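You operate a simulated robot arm through the tools that you are given. There is no shell and no other tool.

Carry out the task below with a simulated robot arm. There is one attempt and no reset: what you move stays moved.

TASK
Take the cream flower from the stem stand, tape its stem on the tape winder and stand it back.
Fine: white tape up to the head, no lump; same cup of the stand; pink lever back to OUT; tape no other flower. Where these are worked on the way, their far stop is far enough and under half their travel is too little: pink lever.
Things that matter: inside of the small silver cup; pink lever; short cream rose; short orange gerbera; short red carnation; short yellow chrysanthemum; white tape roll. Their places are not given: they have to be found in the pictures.

It is judged by the outcome, as a careful person would: the job done as asked, and still so three seconds after it is handed in. It fails if anything else is knocked over, pushed out of place, dropped, spilled or broken.

THE ROBOT
A 7-joint arm with a two-finger gripper, fixed in place. Base frame: the origin is on the floor under the middle of its stand, x ahead of it, y to its left, z up. Readings come in mm, rad, newtons and seconds.
With the tool pointing down near the work surface it reaches from about 260 to 780 mm from the base axis. Its first joint turns from -2.897 to 2.897 rad. Payload 2.45 kg.
Tool frame: the origin (TCP) lies between the finger pads and is the grasp point; the fingertips stand 27 mm ahead of it; z points along the fingers, y is the line along which they close. The gripper opens to 80 mm; its body begins 54 mm behind the TCP.
Orientation is that of the tool frame in the base frame, as a unit quaternion [w, x, y, z]. With the fingers straight down and closing along the base's y, the tool's x points along the base's -x, its y along +y and its z along -z.

THE INTERFACE
- The arm moves only by the tool jog_arm. Its argument "steps" is a list that holds one entry, the list of rows, each a list of 6 numbers: the shift along the tool's x, y, z in mm, then the turn, a rotation vector about the tool's x, y, z in rad. In form: [[[tx, ty, tz, wx, wy, wz], ...]]. A call has 1 to 20 rows; each row shifts and turns the commanded pose from where the row before left it, along the tool's axes as they then stand. "fingers" is the gripper command, from -1 (shut) to 1 (fully open), values between in proportion, set as the call begins (left out, the last holds). Each row takes 0.2 s and may step no farther than 50 mm and 0.15 rad from the row before; otherwise, or with a gripper value out of range, the whole call is refused. A pose out of reach is approached as far as the arm can. The call stops where the force on the tool passes 40 N (or 10 N more than at its start, if that is more) or the arm is blocked; 0.2 s more then pass. The fingers move at their own pace (about 153 mm/s each) and stop on an object; they squeeze with about 21 N. The grip force told is the motor's: it shows also when the fingers shut on nothing. Time passes only in rows, and 0.2 s behind the last, so rows that do not move let the fingers close. The reply holds the time, the measured pose of the TCP, the force on the tool along the base axes, the opening and the grip force, in the units named above and with some noise, with the torque about the TCP (base axes, N m) and any sound that the robot's microphone picked up.
- Cameras (640 x 400 px; columns grow to the right, rows downward): "scene" is fixed at [220.7, 499.9, 1712.7]; the picture's right is [-0.99, -0.15, 0.00], its down [-0.08, 0.55, -0.83] and it looks along [0.13, -0.82, -0.56] (base axes); focal length 343 px, centre (320, 200). "wrist" rides on the gripper at [63, 12, -79] in the tool frame; the picture's right is [-0.19, 0.98, 0.00], its down [-0.72, -0.14, -0.68] and it looks along [-0.67, -0.13, 0.73] (tool axes); focal length 226 px, centre (320, 200).
- grab_frame(camera): a new picture of that camera. The clock stands still meanwhile.
- lift_body(by): moves the trunk up (or, below 0, down) by that many mm; the arm rides with it, the base frame stays. It gives what a move gives, with no picture.
- point_at(camera, pixels): for up to 12 pixels [column, row] of the newest picture of that camera ("zoom" is the newest enlarged one), the place [x, y, z] in the base frame of the surface seen there, good to about 3 mm. The clock stands still meanwhile.
- zoom(camera, box): a new picture of the part [left, top, right, bottom] of that camera's present view, enlarged. The clock stands still meanwhile.
- close_job(): hands the job in; it is judged then, once.

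Leave the gripper open and the arm clear of the work at the hand-in unless told otherwise.

The tools are called after "Request:" as a command line: name --argument value ..., lists and objects as JSON in quotes. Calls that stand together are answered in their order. jog_arm: Moves the arm, as the interface text tells. Its arguments: {"type":"object","properties":{"steps":{"type":"array","items":{"type":"array","items":{"type":"array","items":{"type":"number"}}}},"fingers":{"type":"number"}},"required":["steps"]} The other tools are called the same way: lift_body (by) moves the trunk up or down; grab_frame (camera) takes a picture; point_at (camera, pixels) gives the place of the surface under pixels of a picture; zoom (camera, box) takes an enlarged picture of a part of a camera's view; close_job () hands the job in.

At the start:

```text
time_s: 0.0
tcp_pos: [265.1, -303.6, 1336.3]
orientation: [0.0, 0.0, 1.0, 0.0]
contact_force: [-0.5, -0.3, -1.5]
wrist_torque: [-0.01, 0.02, -0.01]
opening: 80.0
grip_force: 0.1
trunk travel left (down, up): [-400.0, 140.0]
```

scene: 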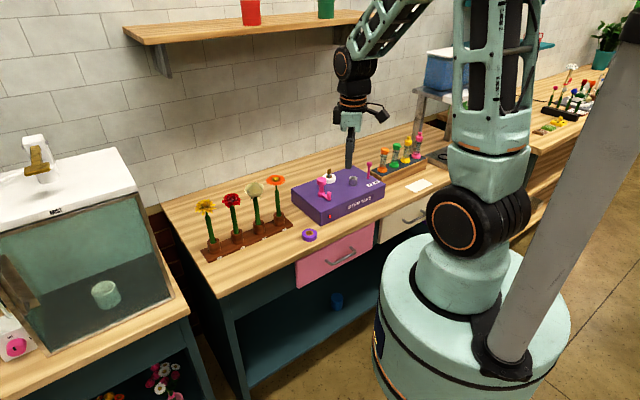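
wrist: 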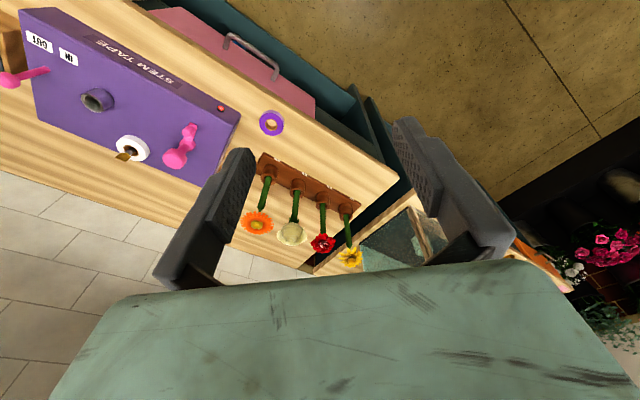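

I see a rack of four flowers near (245,215) in the scene view and a purple tape winder near (338,193). I'll zoom in on both to see the details.

Request:
zoom --camera "scene" --box '[280, 140, 440, 240]'

Request:
zoom --camera "scene" --box '[180, 160, 308, 270]'

Request:
zoom --camera "wrist" --box '[0, 0, 260, 200]'

```text
4.00 times, centred on (360, 190) of scene
```

zoom: 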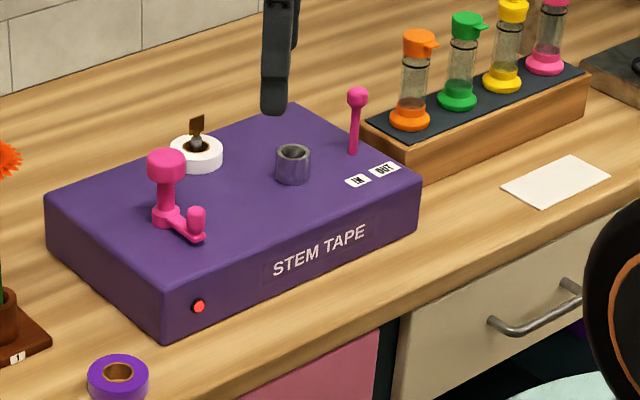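

```text
3.64 times, centred on (244, 215) of scene
```

zoom: 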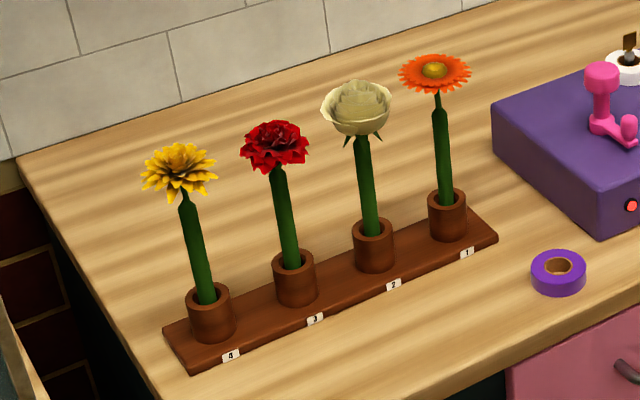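

```text
2.00 times, centred on (130, 100) of wrist
```

zoom: 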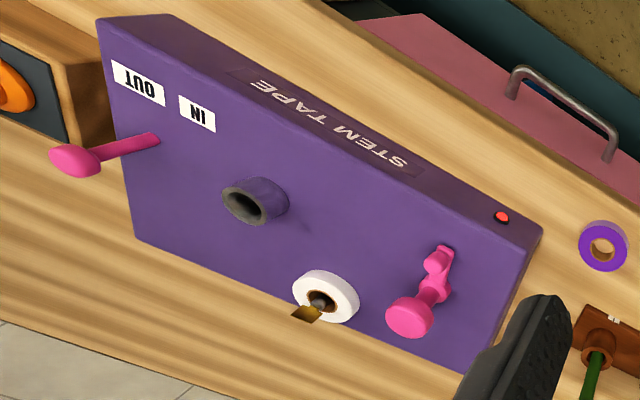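

Zoom renders crisply, so I'll look closer at the lever and labels, the tape roll, the crank, and the white card at (420,185), which may carry instructions.

Request:
zoom --camera "scene" --box '[400, 170, 440, 195]'

Request:
zoom --camera "scene" --box '[310, 160, 358, 208]'

Request:
zoom --camera "scene" --box '[340, 155, 390, 195]'

```text
16.00 times, centred on (420, 182) of scene
```

zoom: 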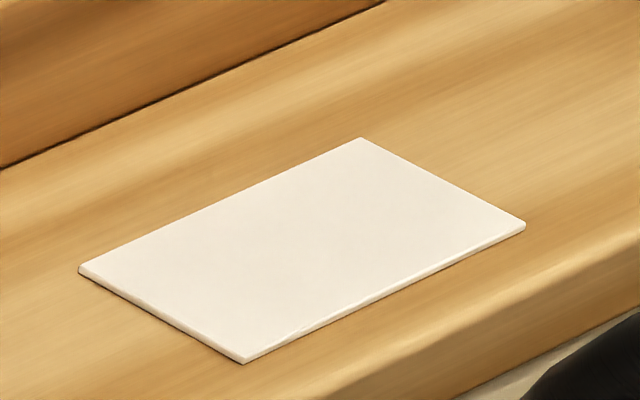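

```text
8.33 times, centred on (334, 184) of scene
```

zoom: 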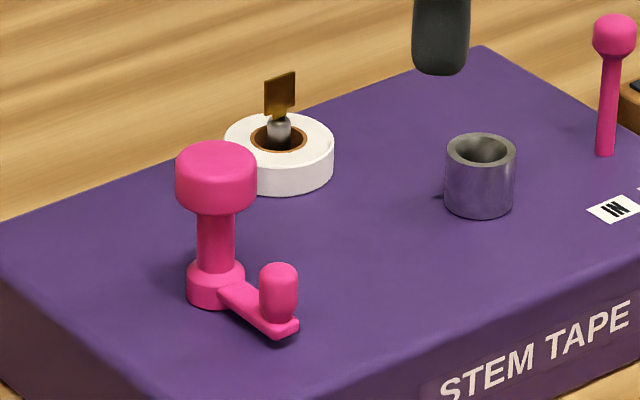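

```text
10.00 times, centred on (365, 175) of scene
```

zoom: 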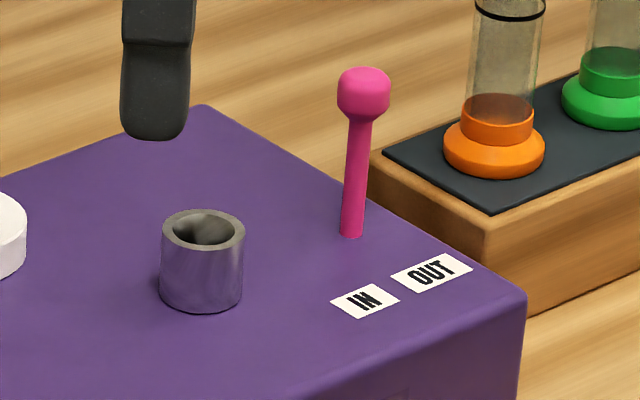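

Next I'll get coordinates: from this newest zoom (centre 365,175) for the cup, lever and labels, and the scene pixels for everything else.

Request:
point_at --camera "zoom" --pixels '[[364, 85], [365, 110], [355, 180], [351, 232], [364, 301], [432, 272], [203, 214], [203, 248], [205, 232], [240, 235], [202, 290], [400, 350]]'

Request:
grab_frame --camera "scene"

```text
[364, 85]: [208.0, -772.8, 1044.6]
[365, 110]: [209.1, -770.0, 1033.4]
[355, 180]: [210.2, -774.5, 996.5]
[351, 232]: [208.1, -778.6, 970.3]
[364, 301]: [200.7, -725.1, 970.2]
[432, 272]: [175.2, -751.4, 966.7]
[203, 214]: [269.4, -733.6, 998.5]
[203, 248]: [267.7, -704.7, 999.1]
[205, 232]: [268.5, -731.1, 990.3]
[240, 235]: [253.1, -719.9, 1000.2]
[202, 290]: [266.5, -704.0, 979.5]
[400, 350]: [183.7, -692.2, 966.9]
```

```text
taken
```

scene: 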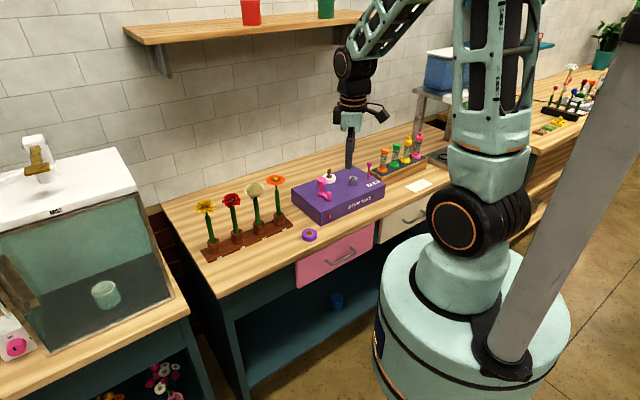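

Now I'll measure the tape roll, crank and winder edges.

Request:
zoom --camera "scene" --box '[290, 155, 390, 230]'

Request:
zoom --camera "scene" --box '[310, 160, 358, 190]'

```text
5.33 times, centred on (340, 192) of scene
```

zoom: 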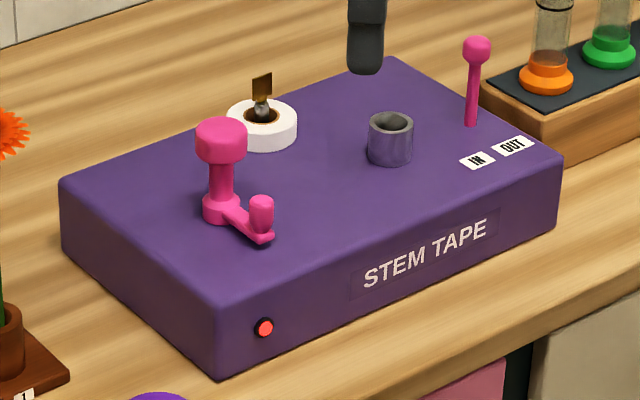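

```text
13.33 times, centred on (334, 175) of scene
```

zoom: 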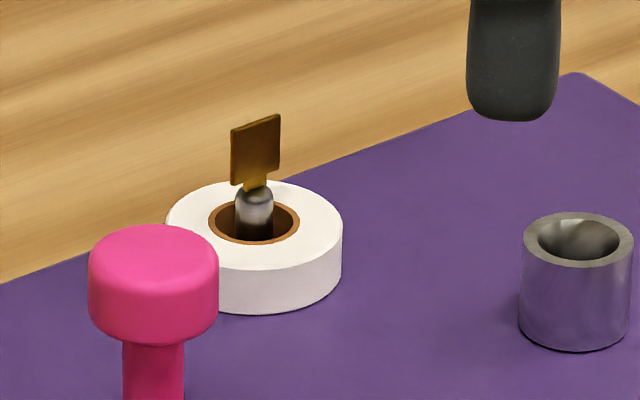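

Request:
point_at --camera "zoom" --pixels '[[155, 245], [155, 300], [150, 385], [255, 145], [240, 150], [275, 150], [254, 195], [200, 215], [325, 215], [255, 290], [575, 225], [580, 245]]'

Request:
zoom --camera "scene" --box '[290, 155, 390, 230]'

```text
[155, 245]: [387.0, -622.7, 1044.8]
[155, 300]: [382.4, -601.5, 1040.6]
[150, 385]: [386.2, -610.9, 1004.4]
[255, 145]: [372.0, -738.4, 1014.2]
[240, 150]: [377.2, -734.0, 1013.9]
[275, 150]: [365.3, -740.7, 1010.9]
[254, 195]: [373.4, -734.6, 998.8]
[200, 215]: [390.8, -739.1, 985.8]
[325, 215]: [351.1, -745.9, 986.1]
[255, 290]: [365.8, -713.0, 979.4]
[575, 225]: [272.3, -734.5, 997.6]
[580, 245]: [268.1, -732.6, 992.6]
```

```text
5.33 times, centred on (340, 192) of scene
```

zoom: 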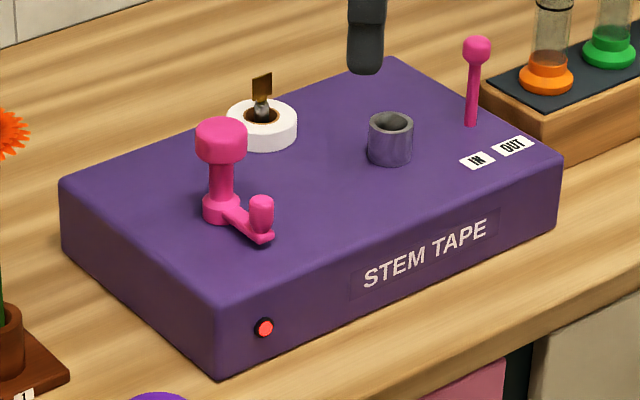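

Request:
point_at --camera "zoom" --pixels '[[262, 205], [262, 225], [262, 241], [220, 215], [220, 190], [475, 45], [70, 185], [215, 310], [560, 160], [390, 62], [265, 327], [600, 250]]'

Request:
zoom --camera "scene" --box '[190, 165, 300, 265]'

```text
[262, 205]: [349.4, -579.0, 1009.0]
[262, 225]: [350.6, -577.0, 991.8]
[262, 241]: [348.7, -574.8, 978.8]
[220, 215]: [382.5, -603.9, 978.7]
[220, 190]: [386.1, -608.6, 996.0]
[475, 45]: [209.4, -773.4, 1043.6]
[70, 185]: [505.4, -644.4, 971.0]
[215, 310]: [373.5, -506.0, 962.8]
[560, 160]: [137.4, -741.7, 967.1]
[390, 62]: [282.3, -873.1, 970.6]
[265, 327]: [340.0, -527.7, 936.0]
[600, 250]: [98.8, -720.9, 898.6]
```

```text
4.00 times, centred on (245, 215) of scene
```

zoom: 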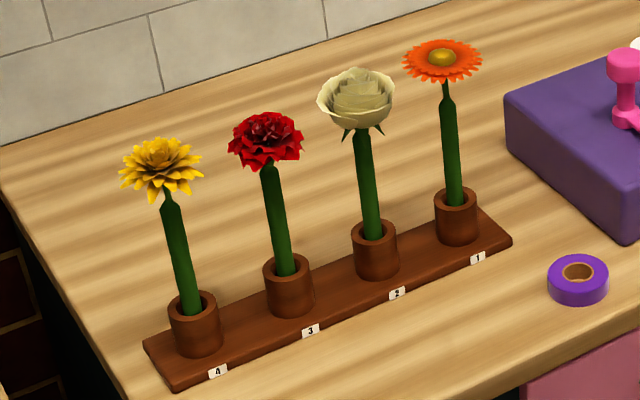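

Request:
point_at --camera "zoom" --pixels '[[358, 95], [361, 135], [364, 160], [370, 205], [375, 228], [375, 270], [396, 293], [275, 135], [448, 60], [458, 195], [290, 265], [578, 270]]'

Request:
zoom --camera "scene" --box '[238, 170, 278, 240]'

```text
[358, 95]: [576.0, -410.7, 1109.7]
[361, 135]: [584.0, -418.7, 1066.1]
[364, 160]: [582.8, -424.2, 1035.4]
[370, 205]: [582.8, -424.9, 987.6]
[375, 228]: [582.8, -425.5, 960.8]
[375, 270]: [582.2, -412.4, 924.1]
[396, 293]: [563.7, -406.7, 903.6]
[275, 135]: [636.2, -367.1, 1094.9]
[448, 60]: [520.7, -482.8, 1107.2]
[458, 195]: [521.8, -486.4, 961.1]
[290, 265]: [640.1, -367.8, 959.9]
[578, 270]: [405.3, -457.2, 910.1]
```

```text
5.71 times, centred on (258, 205) of scene
```

zoom: 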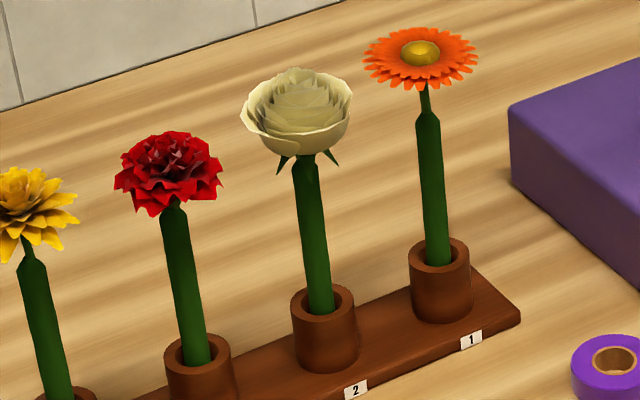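

I'll zoom on the arm and gripper to judge their size and configuration.

Request:
zoom --camera "scene" --box '[310, 30, 410, 180]'

Request:
zoom --camera "scene" --box '[300, 0, 640, 300]'

```text
2.67 times, centred on (360, 105) of scene
```

zoom: 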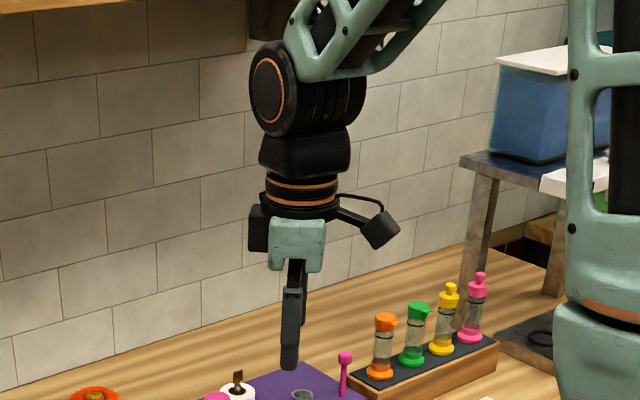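

```text
1.33 times, centred on (470, 150) of scene
```

zoom: 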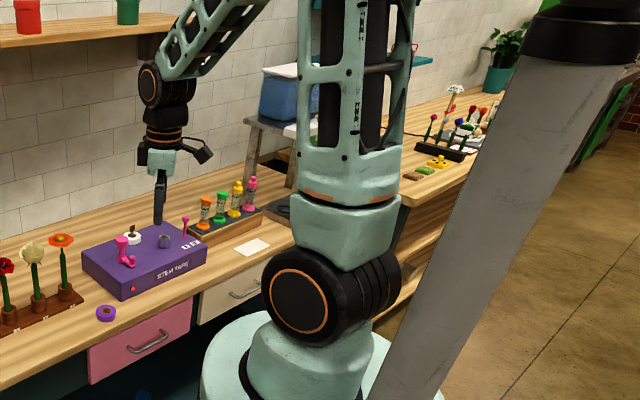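

I'll measure the gripper's own dimensions by pointing at its parts in a wrist picture.

Request:
grab_frame --camera "wrist"

Request:
point_at --camera "wrist" --pixels '[[125, 305], [510, 265], [330, 285], [620, 370], [60, 380], [330, 390], [240, 155], [405, 122], [165, 275], [500, 235], [215, 215], [440, 180]]'

```text
taken
```

wrist: 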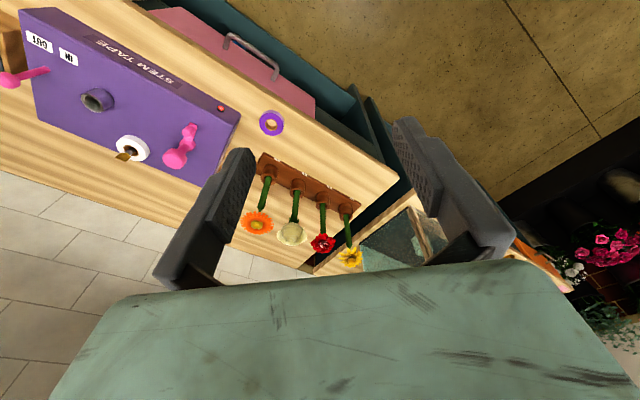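

```text
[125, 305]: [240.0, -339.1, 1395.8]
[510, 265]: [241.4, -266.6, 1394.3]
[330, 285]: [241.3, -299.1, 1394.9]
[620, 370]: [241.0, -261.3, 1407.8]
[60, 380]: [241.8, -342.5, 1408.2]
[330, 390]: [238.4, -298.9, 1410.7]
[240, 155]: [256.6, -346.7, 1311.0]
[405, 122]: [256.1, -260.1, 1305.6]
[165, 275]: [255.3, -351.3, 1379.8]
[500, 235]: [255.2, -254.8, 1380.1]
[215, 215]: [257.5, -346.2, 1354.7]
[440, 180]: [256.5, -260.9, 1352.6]
```

I'll read where the shoulder joint sits (black disk at (460,220)), along with points on the arm links, to judge reach.

Request:
point_at --camera "scene" --pixels '[[460, 222], [500, 80], [490, 130], [400, 20], [355, 62], [350, 100], [350, 120], [380, 112], [440, 270], [410, 330], [490, 20], [530, 20]]'

```text
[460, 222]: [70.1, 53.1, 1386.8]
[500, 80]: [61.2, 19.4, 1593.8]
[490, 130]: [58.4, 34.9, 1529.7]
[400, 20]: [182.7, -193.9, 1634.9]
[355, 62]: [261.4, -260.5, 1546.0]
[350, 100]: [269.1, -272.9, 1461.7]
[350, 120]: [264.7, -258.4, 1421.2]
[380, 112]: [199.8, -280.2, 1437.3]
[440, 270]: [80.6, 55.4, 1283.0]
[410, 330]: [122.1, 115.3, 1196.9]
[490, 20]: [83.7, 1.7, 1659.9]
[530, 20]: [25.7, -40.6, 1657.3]
```

The winder is turned about 45° in the base frame. Its cup is near (268,-720), the lever near (208,-777), and the rose stem near (585,-431) with its head at about z 1062–1110. The shoulder sits at about z 1386, so I'll lower the trunk 230 mm. That way the arm can reach the bench with a nearly level tool, and the hand still hangs in front of the bench while it comes down.

Request:
lift_body --by -230

```text
time_s: 2.4
tcp_pos: [264.0, -303.9, 1107.4]
orientation: [0.0, 0.0, 1.0, 0.0]
contact_force: [0.2, 0.7, 0.0]
wrist_torque: [-0.03, 0.0, 0.01]
opening: 80.0
grip_force: 0.1
trunk travel left (down, up): [-170.0, 370.0]
```

Trunk is down and the TCP is at (264,-304,1107). Next I'll move to a standoff in front of the rose at about (500,-347). There I'll yaw the tool 45° to face the flower row squarely and pitch it to 30° below level.

Request:
jog_arm --steps '[[[-39.3, -7.2, 0, 0, 0, 0], [-39.3, -7.2, 0, 0, 0, 0], [-39.3, -7.2, 0, 0, 0, 0], [-39.3, -7.2, 0, 0, 0, 0], [-39.3, -7.2, 0, 0, 0, 0], [-39.3, -7.2, 0, 0, 0, 0], [0, 0, 0, 0, 0, 0.1309], [0, 0, 0, 0, 0, 0.1309], [0, 0, 0, 0, 0, 0.1309], [0, 0, 0, 0, 0, 0.1309], [0, 0, 0, 0, 0, 0.1309], [0, 0, 0, 0, 0, 0.1309], [0, 0, 0, 0, -0.1496, 0], [0, 0, 0, 0, -0.1496, 0], [0, 0, 0, 0, -0.1496, 0], [0, 0, 0, 0, -0.1496, 0], [0, 0, 0, 0, -0.1496, 0], [0, 0, 0, 0, -0.1496, 0], [0, 0, 0, 0, -0.1496, 0]]]' --fingers 0.25

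```text
time_s: 6.4
tcp_pos: [500.0, -346.8, 1106.1]
orientation: [0.463, 0.331, 0.8, -0.191]
contact_force: [-0.3, -0.5, 0.6]
wrist_torque: [0.02, 0.0, -0.02]
opening: 49.9
grip_force: 0.1
trunk travel left (down, up): [-170.0, 370.0]
```

The pose came out as intended. I'll look through both cameras before lowering.

Request:
grab_frame --camera "wrist"

Request:
grab_frame --camera "scene"

```text
taken
```

wrist: 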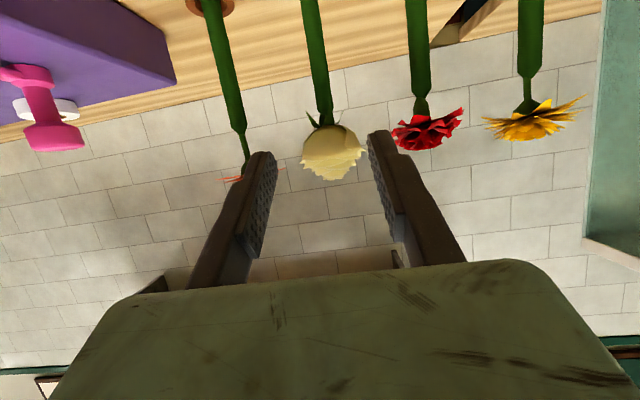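

```text
taken
```

scene: 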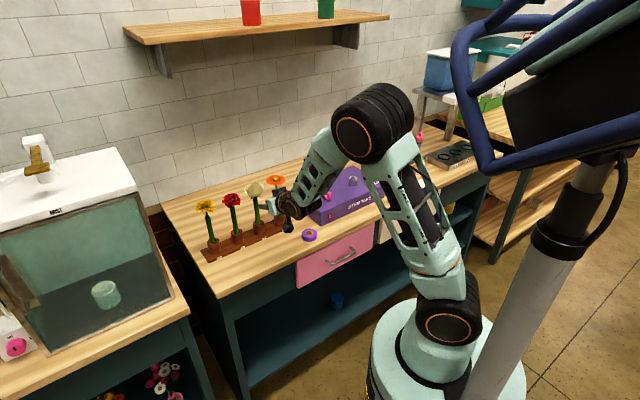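

The rose sits between the fingers in the wrist view (upside down, stem at about (315,60)). I'll measure its stem and head from here.

Request:
point_at --camera "wrist" --pixels '[[312, 20], [316, 50], [320, 85], [324, 112], [326, 122], [330, 150], [336, 180], [311, 85], [329, 85], [231, 100], [418, 60], [311, 3]]'

Request:
zoom --camera "wrist" --box '[220, 0, 420, 200]'

```text
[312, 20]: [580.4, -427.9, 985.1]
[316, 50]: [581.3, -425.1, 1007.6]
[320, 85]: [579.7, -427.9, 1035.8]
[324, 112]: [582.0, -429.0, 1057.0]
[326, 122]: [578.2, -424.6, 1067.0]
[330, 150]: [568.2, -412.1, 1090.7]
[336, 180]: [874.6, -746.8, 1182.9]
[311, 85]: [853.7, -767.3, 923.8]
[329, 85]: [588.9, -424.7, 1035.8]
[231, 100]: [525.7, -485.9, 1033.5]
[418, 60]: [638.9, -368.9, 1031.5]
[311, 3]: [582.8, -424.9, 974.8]
```

```text
2.00 times, centred on (320, 100) of wrist
```

zoom: 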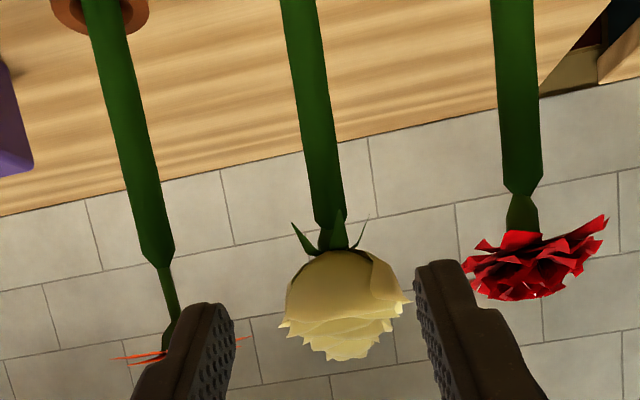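

The stem axis works out to about (585.5,-432), with the head starting at about z 1062. I'll lower to z 1012 at the standoff, then advance 85 mm toward the stem and check.

Request:
jog_arm --steps '[[[27.1, 0, 15.7, 0, 0, 0], [27.1, 0, 15.7, 0, 0, 0], [27.1, 0, 15.7, 0, 0, 0], [-14.2, 0, 24.5, 0, 0, 0], [-14.2, 0, 24.5, 0, 0, 0], [-14.2, 0, 24.5, 0, 0, 0]]]' --fingers 0.25

Request:
grab_frame --camera "wrist"

Request:
zoom --camera "scene" --box '[190, 160, 310, 260]'

```text
time_s: 7.8
tcp_pos: [559.7, -408.5, 1012.1]
orientation: [0.461, 0.333, 0.8, -0.192]
contact_force: [-0.3, 0.9, 0.1]
wrist_torque: [-0.02, -0.01, -0.01]
opening: 50.0
grip_force: 0.0
trunk travel left (down, up): [-170.0, 370.0]
```

```text
taken
```

wrist: 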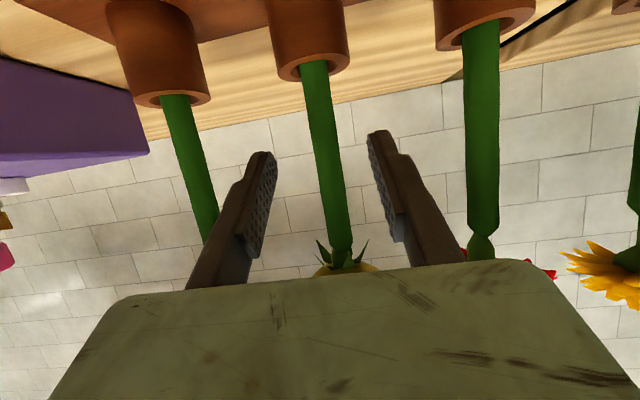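

```text
4.00 times, centred on (250, 210) of scene
```

zoom: 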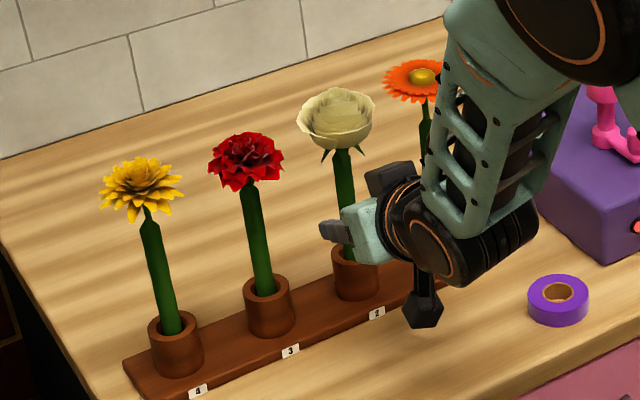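

Request:
point_at --camera "wrist" --pixels '[[318, 100], [326, 150], [332, 190], [340, 235], [317, 150], [334, 150], [322, 190], [343, 190], [330, 268]]'

```text
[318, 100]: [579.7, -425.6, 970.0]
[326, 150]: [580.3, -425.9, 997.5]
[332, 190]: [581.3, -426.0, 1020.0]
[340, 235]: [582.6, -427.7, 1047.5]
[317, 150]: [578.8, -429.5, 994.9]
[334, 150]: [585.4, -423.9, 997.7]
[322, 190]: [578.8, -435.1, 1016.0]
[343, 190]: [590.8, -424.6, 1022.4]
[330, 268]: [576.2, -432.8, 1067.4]
```

The stem is centred between the fingers, with its axis at about (585.5,-431). I'll go forward 34 mm with a 2 mm sideways trim, then close on the stem.

Request:
jog_arm --steps '[[[-8.5, 1.2, 14.8, 0, 0, 0], [-8.6, 1.1, 14.8, 0, 0, 0], [0, 0, 0, 0, 0, 0]]]' --fingers 0.25

Request:
jog_arm --steps '[[[0, 0, 0, 0, 0, 0], [0, 0, 0, 0, 0, 0], [0, 0, 0, 0, 0, 0]]]' --fingers -1

Request:
grab_frame --camera "wrist"

Request:
zoom --camera "scene" --box '[190, 160, 310, 260]'

```text
time_s: 8.6
tcp_pos: [585.4, -431.1, 1013.9]
orientation: [0.462, 0.332, 0.8, -0.191]
contact_force: [-0.8, 0.1, 0.9]
wrist_torque: [-0.03, 0.0, 0.0]
opening: 50.1
grip_force: 0.1
trunk travel left (down, up): [-170.0, 370.0]
```

```text
time_s: 9.4
tcp_pos: [585.4, -429.4, 1014.6]
orientation: [0.462, 0.331, 0.8, -0.191]
contact_force: [-2.6, 1.0, 9.4]
wrist_torque: [-0.54, 0.16, -0.08]
opening: 11.2
grip_force: 21.1
trunk travel left (down, up): [-170.0, 370.0]
```

```text
taken
```

wrist: 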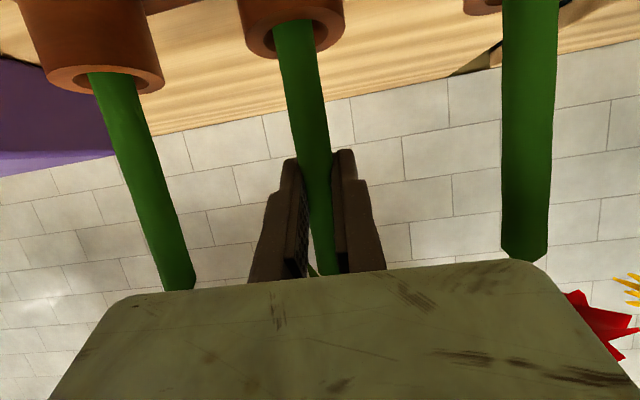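

```text
4.00 times, centred on (250, 210) of scene
```

zoom: 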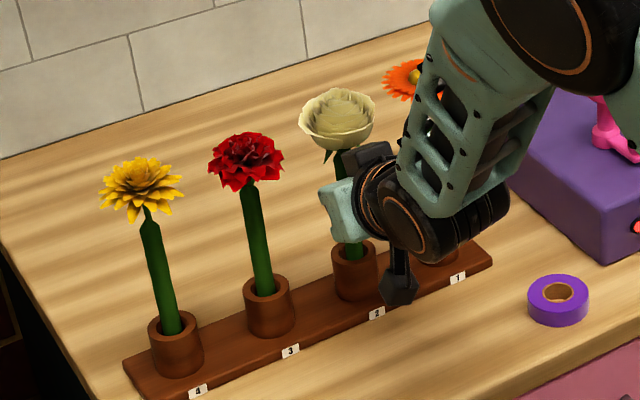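

The grip reads 21 N with 11 mm opening on the stem. I'll lift straight up 30 mm and confirm that only the flower comes, not the stand.

Request:
jog_arm --steps '[[[-6.5, 0, -3.75, 0, 0, 0], [-6.5, 0, -3.75, 0, 0, 0], [-6.5, 0, -3.75, 0, 0, 0], [-6.5, 0, -3.75, 0, 0, 0]]]' --fingers -1

Request:
zoom --camera "scene" --box '[190, 160, 310, 260]'

Request:
grab_frame --camera "wrist"

```text
time_s: 10.4
tcp_pos: [585.9, -429.8, 1042.6]
orientation: [0.462, 0.332, 0.8, -0.192]
contact_force: [0.3, 0.4, -0.6]
wrist_torque: [-0.04, -0.02, 0.02]
opening: 14.1
grip_force: 20.7
trunk travel left (down, up): [-170.0, 370.0]
```

```text
4.00 times, centred on (250, 210) of scene
```

zoom: 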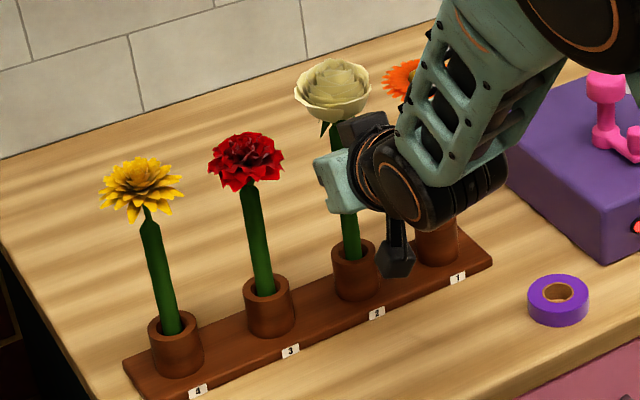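

```text
taken
```

wrist: 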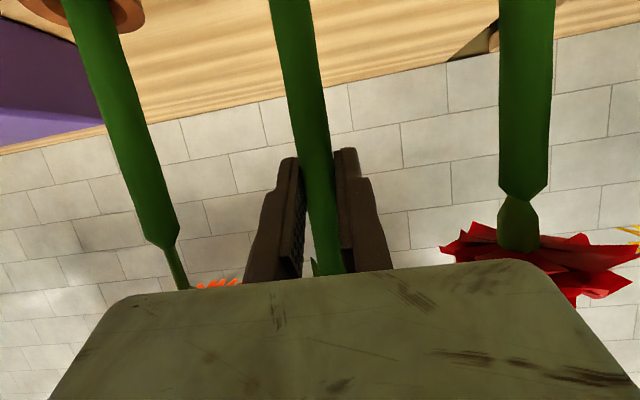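

The flower came up cleanly (opening 14 mm, stand unmoved). While the view is open, I'll measure the silver cup's rim precisely.

Request:
zoom --camera "scene" --box '[342, 165, 374, 195]'

```text
13.33 times, centred on (358, 180) of scene
```

zoom: 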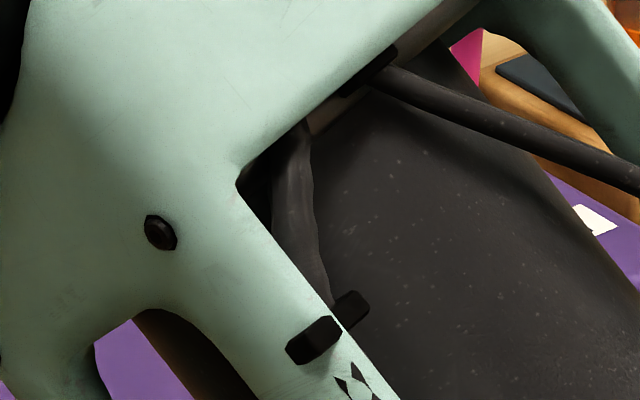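

The arm blocks the cup just now. I'll lift further to z ≈ 1170 so the stem bottom clears, then back straight away from the row by 140 mm.

Request:
jog_arm --steps '[[[-22, 0, -12.7, 0, 0, 0], [-22, 0, -12.7, 0, 0, 0], [-22, 0, -12.7, 0, 0, 0], [-22, 0, -12.7, 0, 0, 0], [-22, 0, -12.7, 0, 0, 0], [17.5, 0, -30.3, 0, 0, 0], [17.5, 0, -30.3, 0, 0, 0], [17.5, 0, -30.3, 0, 0, 0], [17.5, 0, -30.3, 0, 0, 0]]]' --fingers -1

Request:
grab_frame --camera "scene"

Request:
grab_frame --camera "wrist"

```text
time_s: 12.4
tcp_pos: [486.9, -330.0, 1170.1]
orientation: [0.462, 0.332, 0.8, -0.192]
contact_force: [0.3, 0.0, -0.3]
wrist_torque: [0.02, 0.03, -0.01]
opening: 14.3
grip_force: 21.4
trunk travel left (down, up): [-170.0, 370.0]
```

```text
taken
```

scene: 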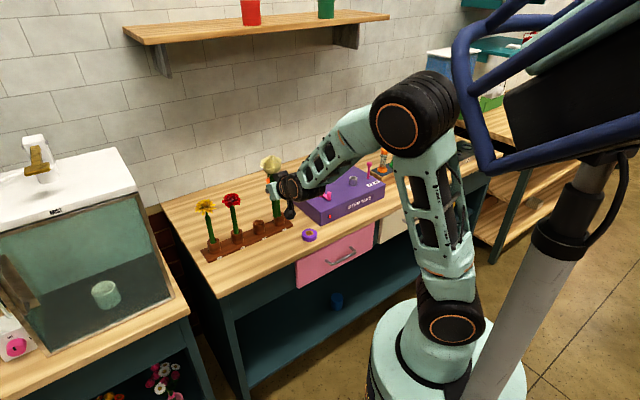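

```text
taken
```

wrist: 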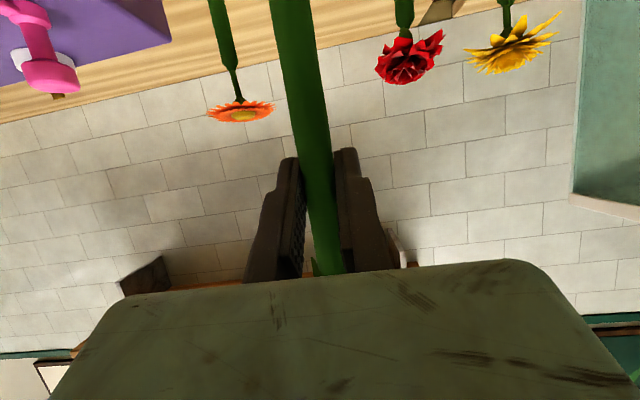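

The cup is visible again at about (352,181). I'll zoom there and measure, and also measure the held stem's bottom.

Request:
zoom --camera "scene" --box '[320, 160, 384, 200]'

Request:
zoom --camera "scene" --box '[245, 145, 309, 225]'

```text
10.00 times, centred on (352, 180) of scene
```

zoom: 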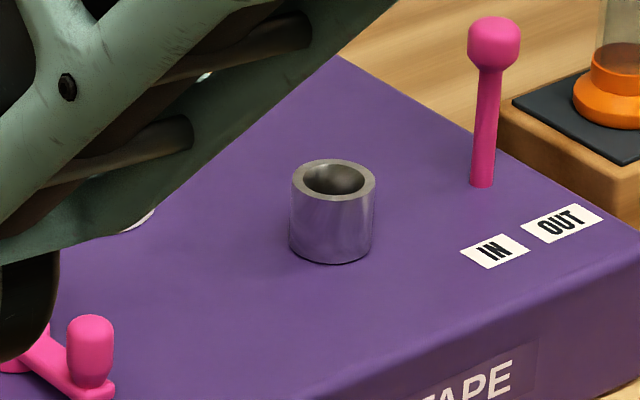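

```text
5.00 times, centred on (277, 185) of scene
```

zoom: 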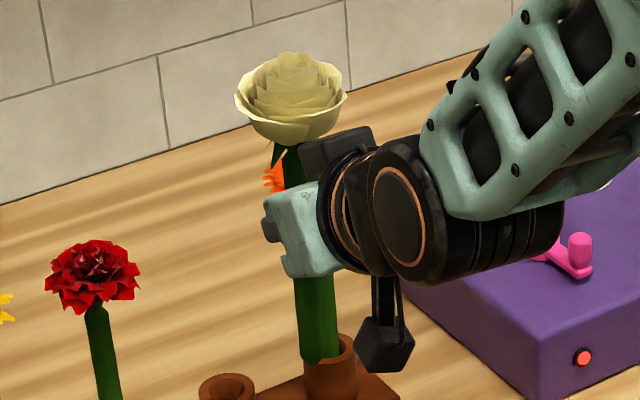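

Request:
point_at --camera "zoom" --pixels '[[318, 295], [320, 330], [321, 352], [305, 352], [336, 345], [292, 165], [290, 130], [290, 80], [340, 140], [270, 205]]'

Request:
zoom --camera "scene" --box '[320, 160, 384, 200]'

Request:
point_at --camera "zoom" --pixels '[[296, 182], [372, 182], [334, 161], [334, 196], [304, 182], [364, 182], [334, 167], [334, 191], [336, 180], [332, 262], [484, 182], [495, 20]]'

```text
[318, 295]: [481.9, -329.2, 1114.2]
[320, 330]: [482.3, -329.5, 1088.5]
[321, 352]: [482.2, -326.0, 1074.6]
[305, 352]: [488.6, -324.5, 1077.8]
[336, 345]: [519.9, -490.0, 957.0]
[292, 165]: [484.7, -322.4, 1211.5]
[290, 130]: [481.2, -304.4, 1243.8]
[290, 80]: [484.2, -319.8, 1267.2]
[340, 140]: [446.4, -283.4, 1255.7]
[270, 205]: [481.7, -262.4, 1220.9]
```

```text
10.00 times, centred on (352, 180) of scene
```

zoom: 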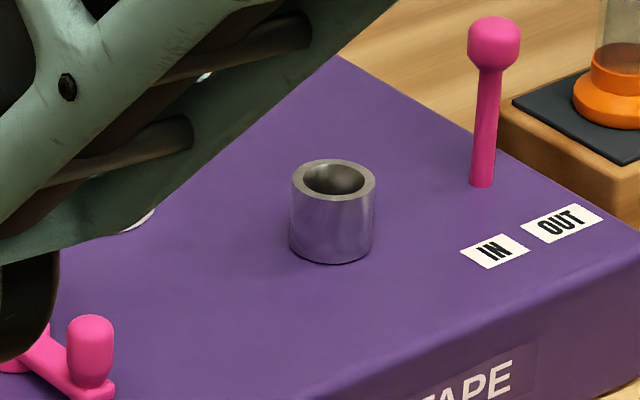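

```text
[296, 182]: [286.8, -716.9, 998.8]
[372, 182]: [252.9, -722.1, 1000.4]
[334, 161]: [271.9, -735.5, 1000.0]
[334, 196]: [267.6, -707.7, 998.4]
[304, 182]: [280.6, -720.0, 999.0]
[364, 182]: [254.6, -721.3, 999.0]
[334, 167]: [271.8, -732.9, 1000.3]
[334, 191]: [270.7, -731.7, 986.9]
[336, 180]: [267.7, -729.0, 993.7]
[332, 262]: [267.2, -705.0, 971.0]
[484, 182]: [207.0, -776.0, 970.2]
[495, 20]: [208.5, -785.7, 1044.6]
```

The stem bottom hangs 98 mm below the TCP (z ≈ 1072). The cup centre is about (269,-720.5), with its rim at z 999 and inner radius about 12 mm. Keeping orientation and height, I'll carry the rose over to the cup. The stem bottom stays above the crank and lever tops, which are at about 1048.

Request:
jog_arm --steps '[[[-6.11, -43.02, 10.56, 0, 0, 0], [-6.11, -43.02, 10.56, 0, 0, 0], [-6.11, -43.02, 10.56, 0, 0, 0], [-6.11, -43.02, 10.56, 0, 0, 0], [-6.11, -43.02, 10.56, 0, 0, 0], [-6.11, -43.02, 10.56, 0, 0, 0], [-6.11, -43.02, 10.56, 0, 0, 0], [-6.11, -43.02, 10.56, 0, 0, 0], [-6.11, -43.02, 10.56, 0, 0, 0], [-6.11, -43.02, 10.56, 0, 0, 0], [0, 0, 0, 0, 0, 0]]]' --fingers -1

Request:
grab_frame --camera "scene"

Request:
grab_frame --camera "wrist"

Request:
zoom --camera "scene" --box '[310, 130, 400, 220]'

```text
time_s: 14.8
tcp_pos: [269.3, -722.8, 1170.1]
orientation: [0.462, 0.331, 0.8, -0.191]
contact_force: [-0.4, -0.6, -0.1]
wrist_torque: [0.01, 0.0, 0.02]
opening: 14.1
grip_force: 21.6
trunk travel left (down, up): [-170.0, 370.0]
```

```text
taken
```

scene: 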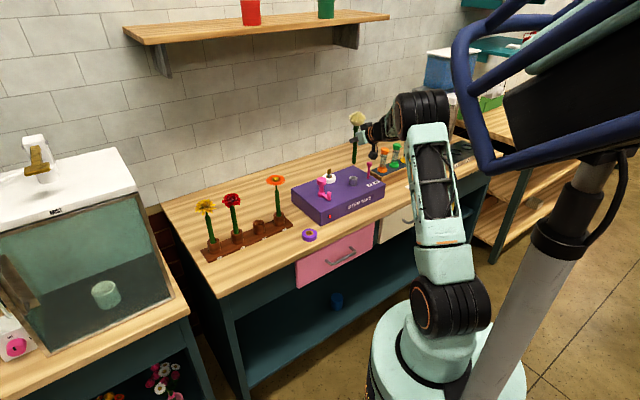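

```text
taken
```

wrist: 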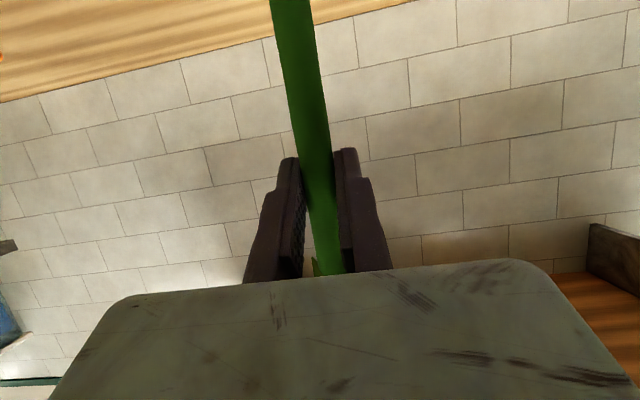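

```text
4.44 times, centred on (355, 175) of scene
```

zoom: 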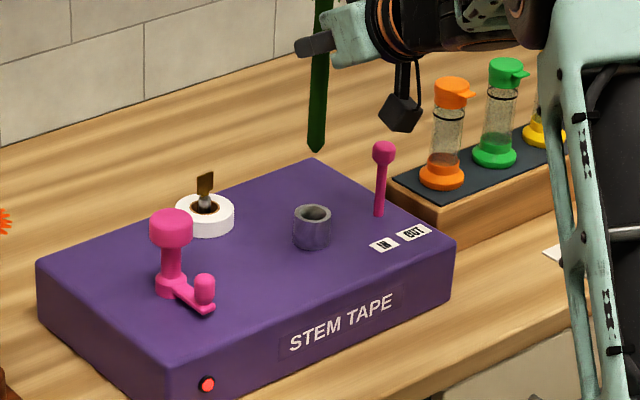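

Clear view: the stem hangs above the cup. I'll measure the stem bottom against the cup closely.

Request:
zoom --camera "scene" --box '[335, 135, 379, 187]'

```text
7.69 times, centred on (357, 161) of scene
```

zoom: 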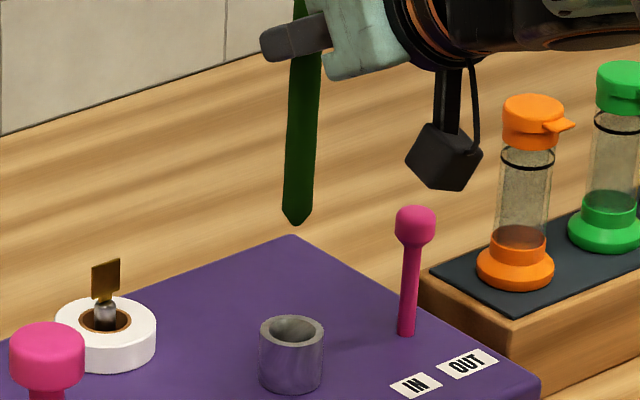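

Request:
point_at --camera "zoom" --pixels '[[297, 222], [298, 212], [299, 180], [286, 180], [312, 180], [302, 130], [305, 75], [263, 330], [319, 330], [291, 318], [291, 345], [297, 328]]'

```text
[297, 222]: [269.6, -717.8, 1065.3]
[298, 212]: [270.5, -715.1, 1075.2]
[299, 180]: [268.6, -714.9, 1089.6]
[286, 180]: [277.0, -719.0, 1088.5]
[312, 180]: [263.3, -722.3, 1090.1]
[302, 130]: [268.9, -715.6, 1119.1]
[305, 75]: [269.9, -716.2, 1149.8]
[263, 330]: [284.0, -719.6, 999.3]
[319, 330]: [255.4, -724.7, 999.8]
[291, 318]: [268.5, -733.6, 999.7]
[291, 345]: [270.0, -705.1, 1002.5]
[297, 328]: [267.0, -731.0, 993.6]
```

The stem axis is about (270,-722) and the cup centre (269.7,-719.8). I'll shift +2 mm in y and lower 58 mm, so the tip stops just above the rim, then check again.

Request:
jog_arm --steps '[[[17.0, 0.5, 9.3, 0, 0, 0], [17.0, 0.5, 9.3, 0, 0, 0], [17.0, 0.4, 9.3, 0, 0, 0], [0, 0, 0, 0, 0, 0]]]' --fingers -1

Request:
zoom --camera "scene" --box '[335, 150, 375, 190]'

```text
time_s: 15.8
tcp_pos: [270.3, -719.4, 1109.3]
orientation: [0.462, 0.331, 0.8, -0.191]
contact_force: [0.7, 0.1, -0.6]
wrist_torque: [-0.02, 0.01, 0.01]
opening: 14.3
grip_force: 21.1
trunk travel left (down, up): [-170.0, 370.0]
```

```text
10.00 times, centred on (355, 170) of scene
```

zoom: 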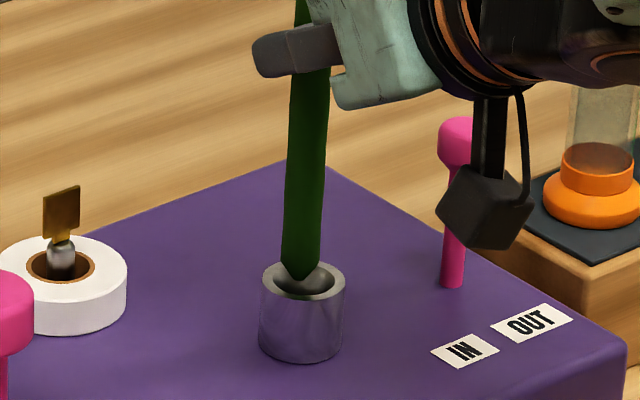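

Request:
point_at --camera "zoom" --pixels '[[298, 277], [300, 265], [302, 230], [304, 180], [306, 120], [284, 230], [321, 230], [262, 283], [343, 283], [302, 264], [302, 298]]'

```text
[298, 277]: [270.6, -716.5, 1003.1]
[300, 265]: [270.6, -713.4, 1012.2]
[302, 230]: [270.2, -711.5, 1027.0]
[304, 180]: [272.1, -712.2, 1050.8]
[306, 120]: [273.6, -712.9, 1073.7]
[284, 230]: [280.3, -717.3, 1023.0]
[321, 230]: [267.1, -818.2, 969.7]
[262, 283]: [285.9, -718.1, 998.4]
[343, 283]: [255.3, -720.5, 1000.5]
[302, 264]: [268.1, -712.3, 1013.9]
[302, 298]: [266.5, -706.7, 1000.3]
```

The tip (z ≈ 1003) is centred over the opening. I'll lower 22 mm into the cup in small rows and watch the force.

Request:
jog_arm --steps '[[[3.46, 0, 2.0, 0, 0, 0], [3.46, 0, 2.0, 0, 0, 0], [3.46, 0, 2.0, 0, 0, 0], [3.46, 0, 2.0, 0, 0, 0], [3.46, 0, 2.0, 0, 0, 0], [1.73, 0, 1.0, 0, 0, 0]]]' --fingers -1

Request:
zoom --camera "scene" --box '[335, 150, 375, 190]'

```text
time_s: 17.2
tcp_pos: [269.4, -717.8, 1090.8]
orientation: [0.463, 0.33, 0.8, -0.191]
contact_force: [0.8, -1.0, 15.0]
wrist_torque: [-0.08, -0.15, 0.04]
opening: 14.5
grip_force: 21.7
trunk travel left (down, up): [-170.0, 370.0]
```

```text
10.00 times, centred on (355, 170) of scene
```

zoom: 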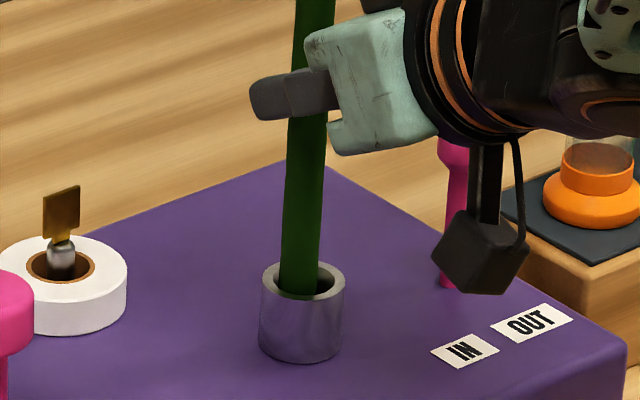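

Contact at 15 N with TCP z 1090.8, so the tip is about 15 mm below the rim. I'll look closer at the cup opening to see whether it is seated or catching on something.

Request:
zoom --camera "scene" --box '[345, 170, 361, 190]'

Request:
point_at --camera "zoom" --pixels '[[303, 110], [303, 60], [301, 150], [360, 170], [235, 180], [300, 240], [245, 150], [345, 175], [300, 205], [250, 110], [350, 110], [400, 170]]'

```text
16.00 times, centred on (353, 180) of scene
```

zoom: 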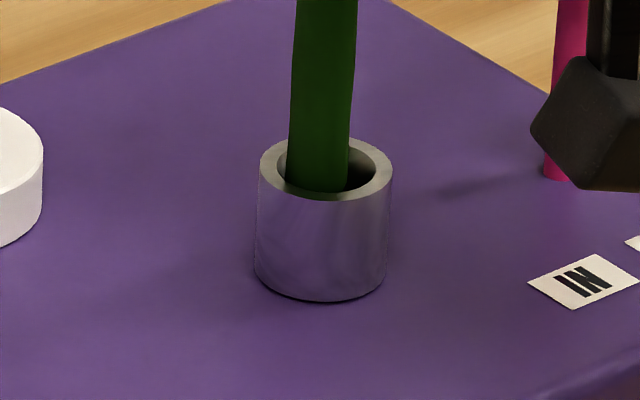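

```text
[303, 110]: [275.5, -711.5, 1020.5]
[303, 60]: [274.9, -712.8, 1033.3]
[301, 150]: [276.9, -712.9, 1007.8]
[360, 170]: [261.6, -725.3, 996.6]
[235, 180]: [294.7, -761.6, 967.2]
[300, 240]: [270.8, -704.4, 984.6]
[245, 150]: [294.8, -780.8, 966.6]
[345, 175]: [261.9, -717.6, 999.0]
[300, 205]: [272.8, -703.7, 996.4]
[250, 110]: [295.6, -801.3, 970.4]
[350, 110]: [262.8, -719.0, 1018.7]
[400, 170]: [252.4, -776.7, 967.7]
```

Request:
zoom --camera "scene" --box '[325, 105, 389, 185]'

Request:
grab_frame --camera "wrist"

```text
5.00 times, centred on (357, 145) of scene
```

zoom: 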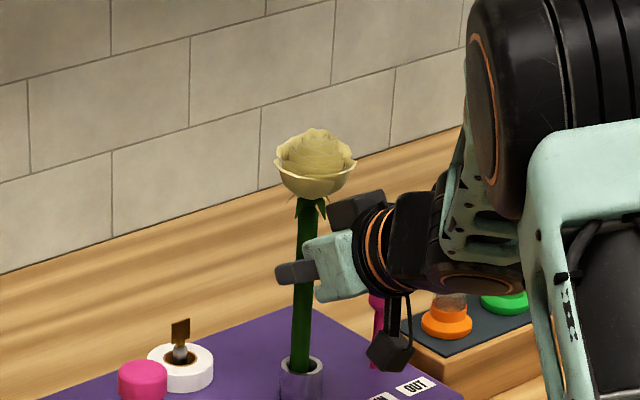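

```text
taken
```

wrist: 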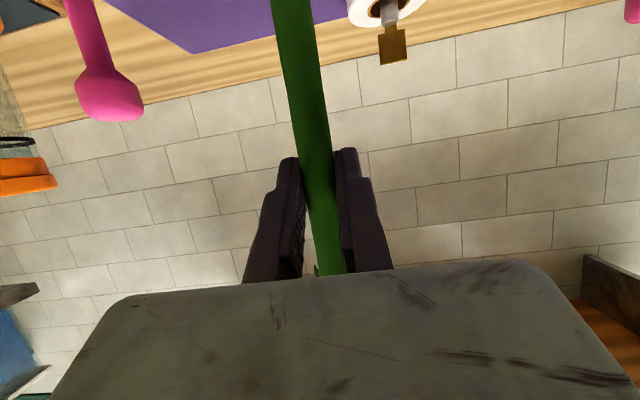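

Request:
point_at --camera "zoom" --pixels '[[312, 192], [307, 215], [305, 240], [303, 300], [301, 335], [299, 355], [293, 272], [318, 165]]'

Request:
point_at --camera "wrist" --pixels '[[297, 60], [305, 100], [316, 180], [327, 250], [293, 20], [375, 8], [108, 95], [393, 45]]'

```text
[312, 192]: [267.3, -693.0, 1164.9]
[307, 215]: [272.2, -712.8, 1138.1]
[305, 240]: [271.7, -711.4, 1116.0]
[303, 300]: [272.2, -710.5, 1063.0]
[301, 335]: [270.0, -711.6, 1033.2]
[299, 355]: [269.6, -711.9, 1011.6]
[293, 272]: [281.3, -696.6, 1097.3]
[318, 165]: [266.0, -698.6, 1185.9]
```

```text
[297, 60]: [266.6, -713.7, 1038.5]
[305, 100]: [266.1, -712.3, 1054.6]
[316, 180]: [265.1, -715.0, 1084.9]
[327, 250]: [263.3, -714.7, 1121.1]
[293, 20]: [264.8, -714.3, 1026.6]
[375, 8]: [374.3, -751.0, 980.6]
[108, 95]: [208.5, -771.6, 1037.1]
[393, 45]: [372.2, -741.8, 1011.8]
```

The stem appears about 2 mm off-centre toward +x in the cup. I'll ease up 6 mm, shift −1.8 mm in x, and lower again gently, watching the force to find the true bottom.

Request:
jog_arm --steps '[[[-5.2, 0, -3.0, 0, 0, 0], [0.64, -1.27, -1.1, 0, 0, 0], [1.73, 0, 1.0, 0, 0, 0], [1.73, 0, 1.0, 0, 0, 0], [0, 0, 0, 0, 0, 0]]]' --fingers -1

Request:
zoom --camera "scene" --box '[345, 170, 361, 190]'

```text
time_s: 18.4
tcp_pos: [268.0, -719.6, 1090.7]
orientation: [0.462, 0.331, 0.801, -0.191]
contact_force: [0.4, -0.1, -0.1]
wrist_torque: [-0.01, 0.0, 0.01]
opening: 14.3
grip_force: 21.3
trunk travel left (down, up): [-170.0, 370.0]
```

```text
16.00 times, centred on (353, 180) of scene
```

zoom: 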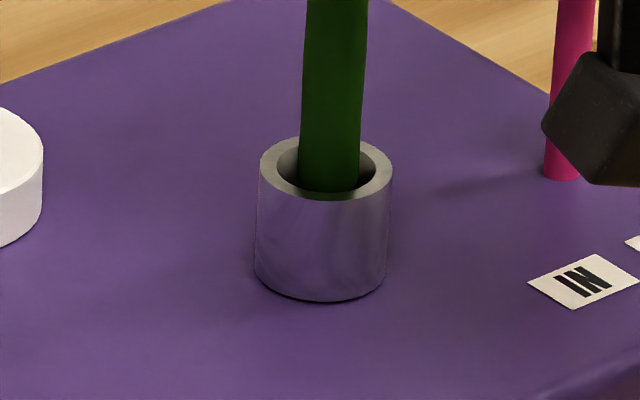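

No force now at the same height, so it had been catching off-centre on the inner wall. I'll shift back +0.8 mm in x and lower 12 mm more in small rows.

Request:
jog_arm --steps '[[[-0.28, 0.57, 0.49, 0, 0, 0], [1.73, 0, 1.0, 0, 0, 0], [1.73, 0, 1.0, 0, 0, 0], [1.73, 0, 1.0, 0, 0, 0], [1.73, 0, 1.0, 0, 0, 0], [1.73, 0, 1.0, 0, 0, 0], [1.73, 0, 1.0, 0, 0, 0], [0, 0, 0, 0, 0, 0]]]' --fingers -1

Request:
zoom --camera "scene" --box '[345, 170, 361, 190]'

```text
time_s: 20.2
tcp_pos: [268.2, -719.9, 1079.9]
orientation: [0.463, 0.331, 0.8, -0.192]
contact_force: [-0.2, -0.4, -0.3]
wrist_torque: [-0.02, -0.01, -0.01]
opening: 14.3
grip_force: 21.2
trunk travel left (down, up): [-170.0, 370.0]
```

```text
16.00 times, centred on (353, 180) of scene
```

zoom: 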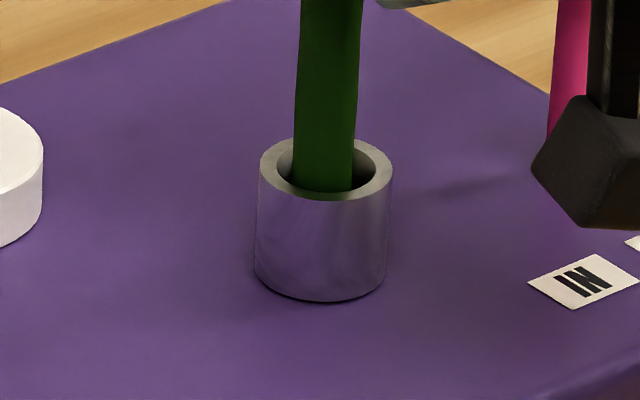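

Still no contact at TCP z 1080, and it is centred. I'll continue down 8 mm.

Request:
jog_arm --steps '[[[1.73, 0, 1.0, 0, 0, 0], [1.73, 0, 1.0, 0, 0, 0], [1.73, 0, 1.0, 0, 0, 0], [1.73, 0, 1.0, 0, 0, 0]]]' --fingers -1

```text
time_s: 21.2
tcp_pos: [268.6, -721.0, 1070.1]
orientation: [0.462, 0.332, 0.8, -0.192]
contact_force: [0.2, 0.0, 0.4]
wrist_torque: [-0.01, -0.01, 0.02]
opening: 14.3
grip_force: 21.2
trunk travel left (down, up): [-170.0, 370.0]
```

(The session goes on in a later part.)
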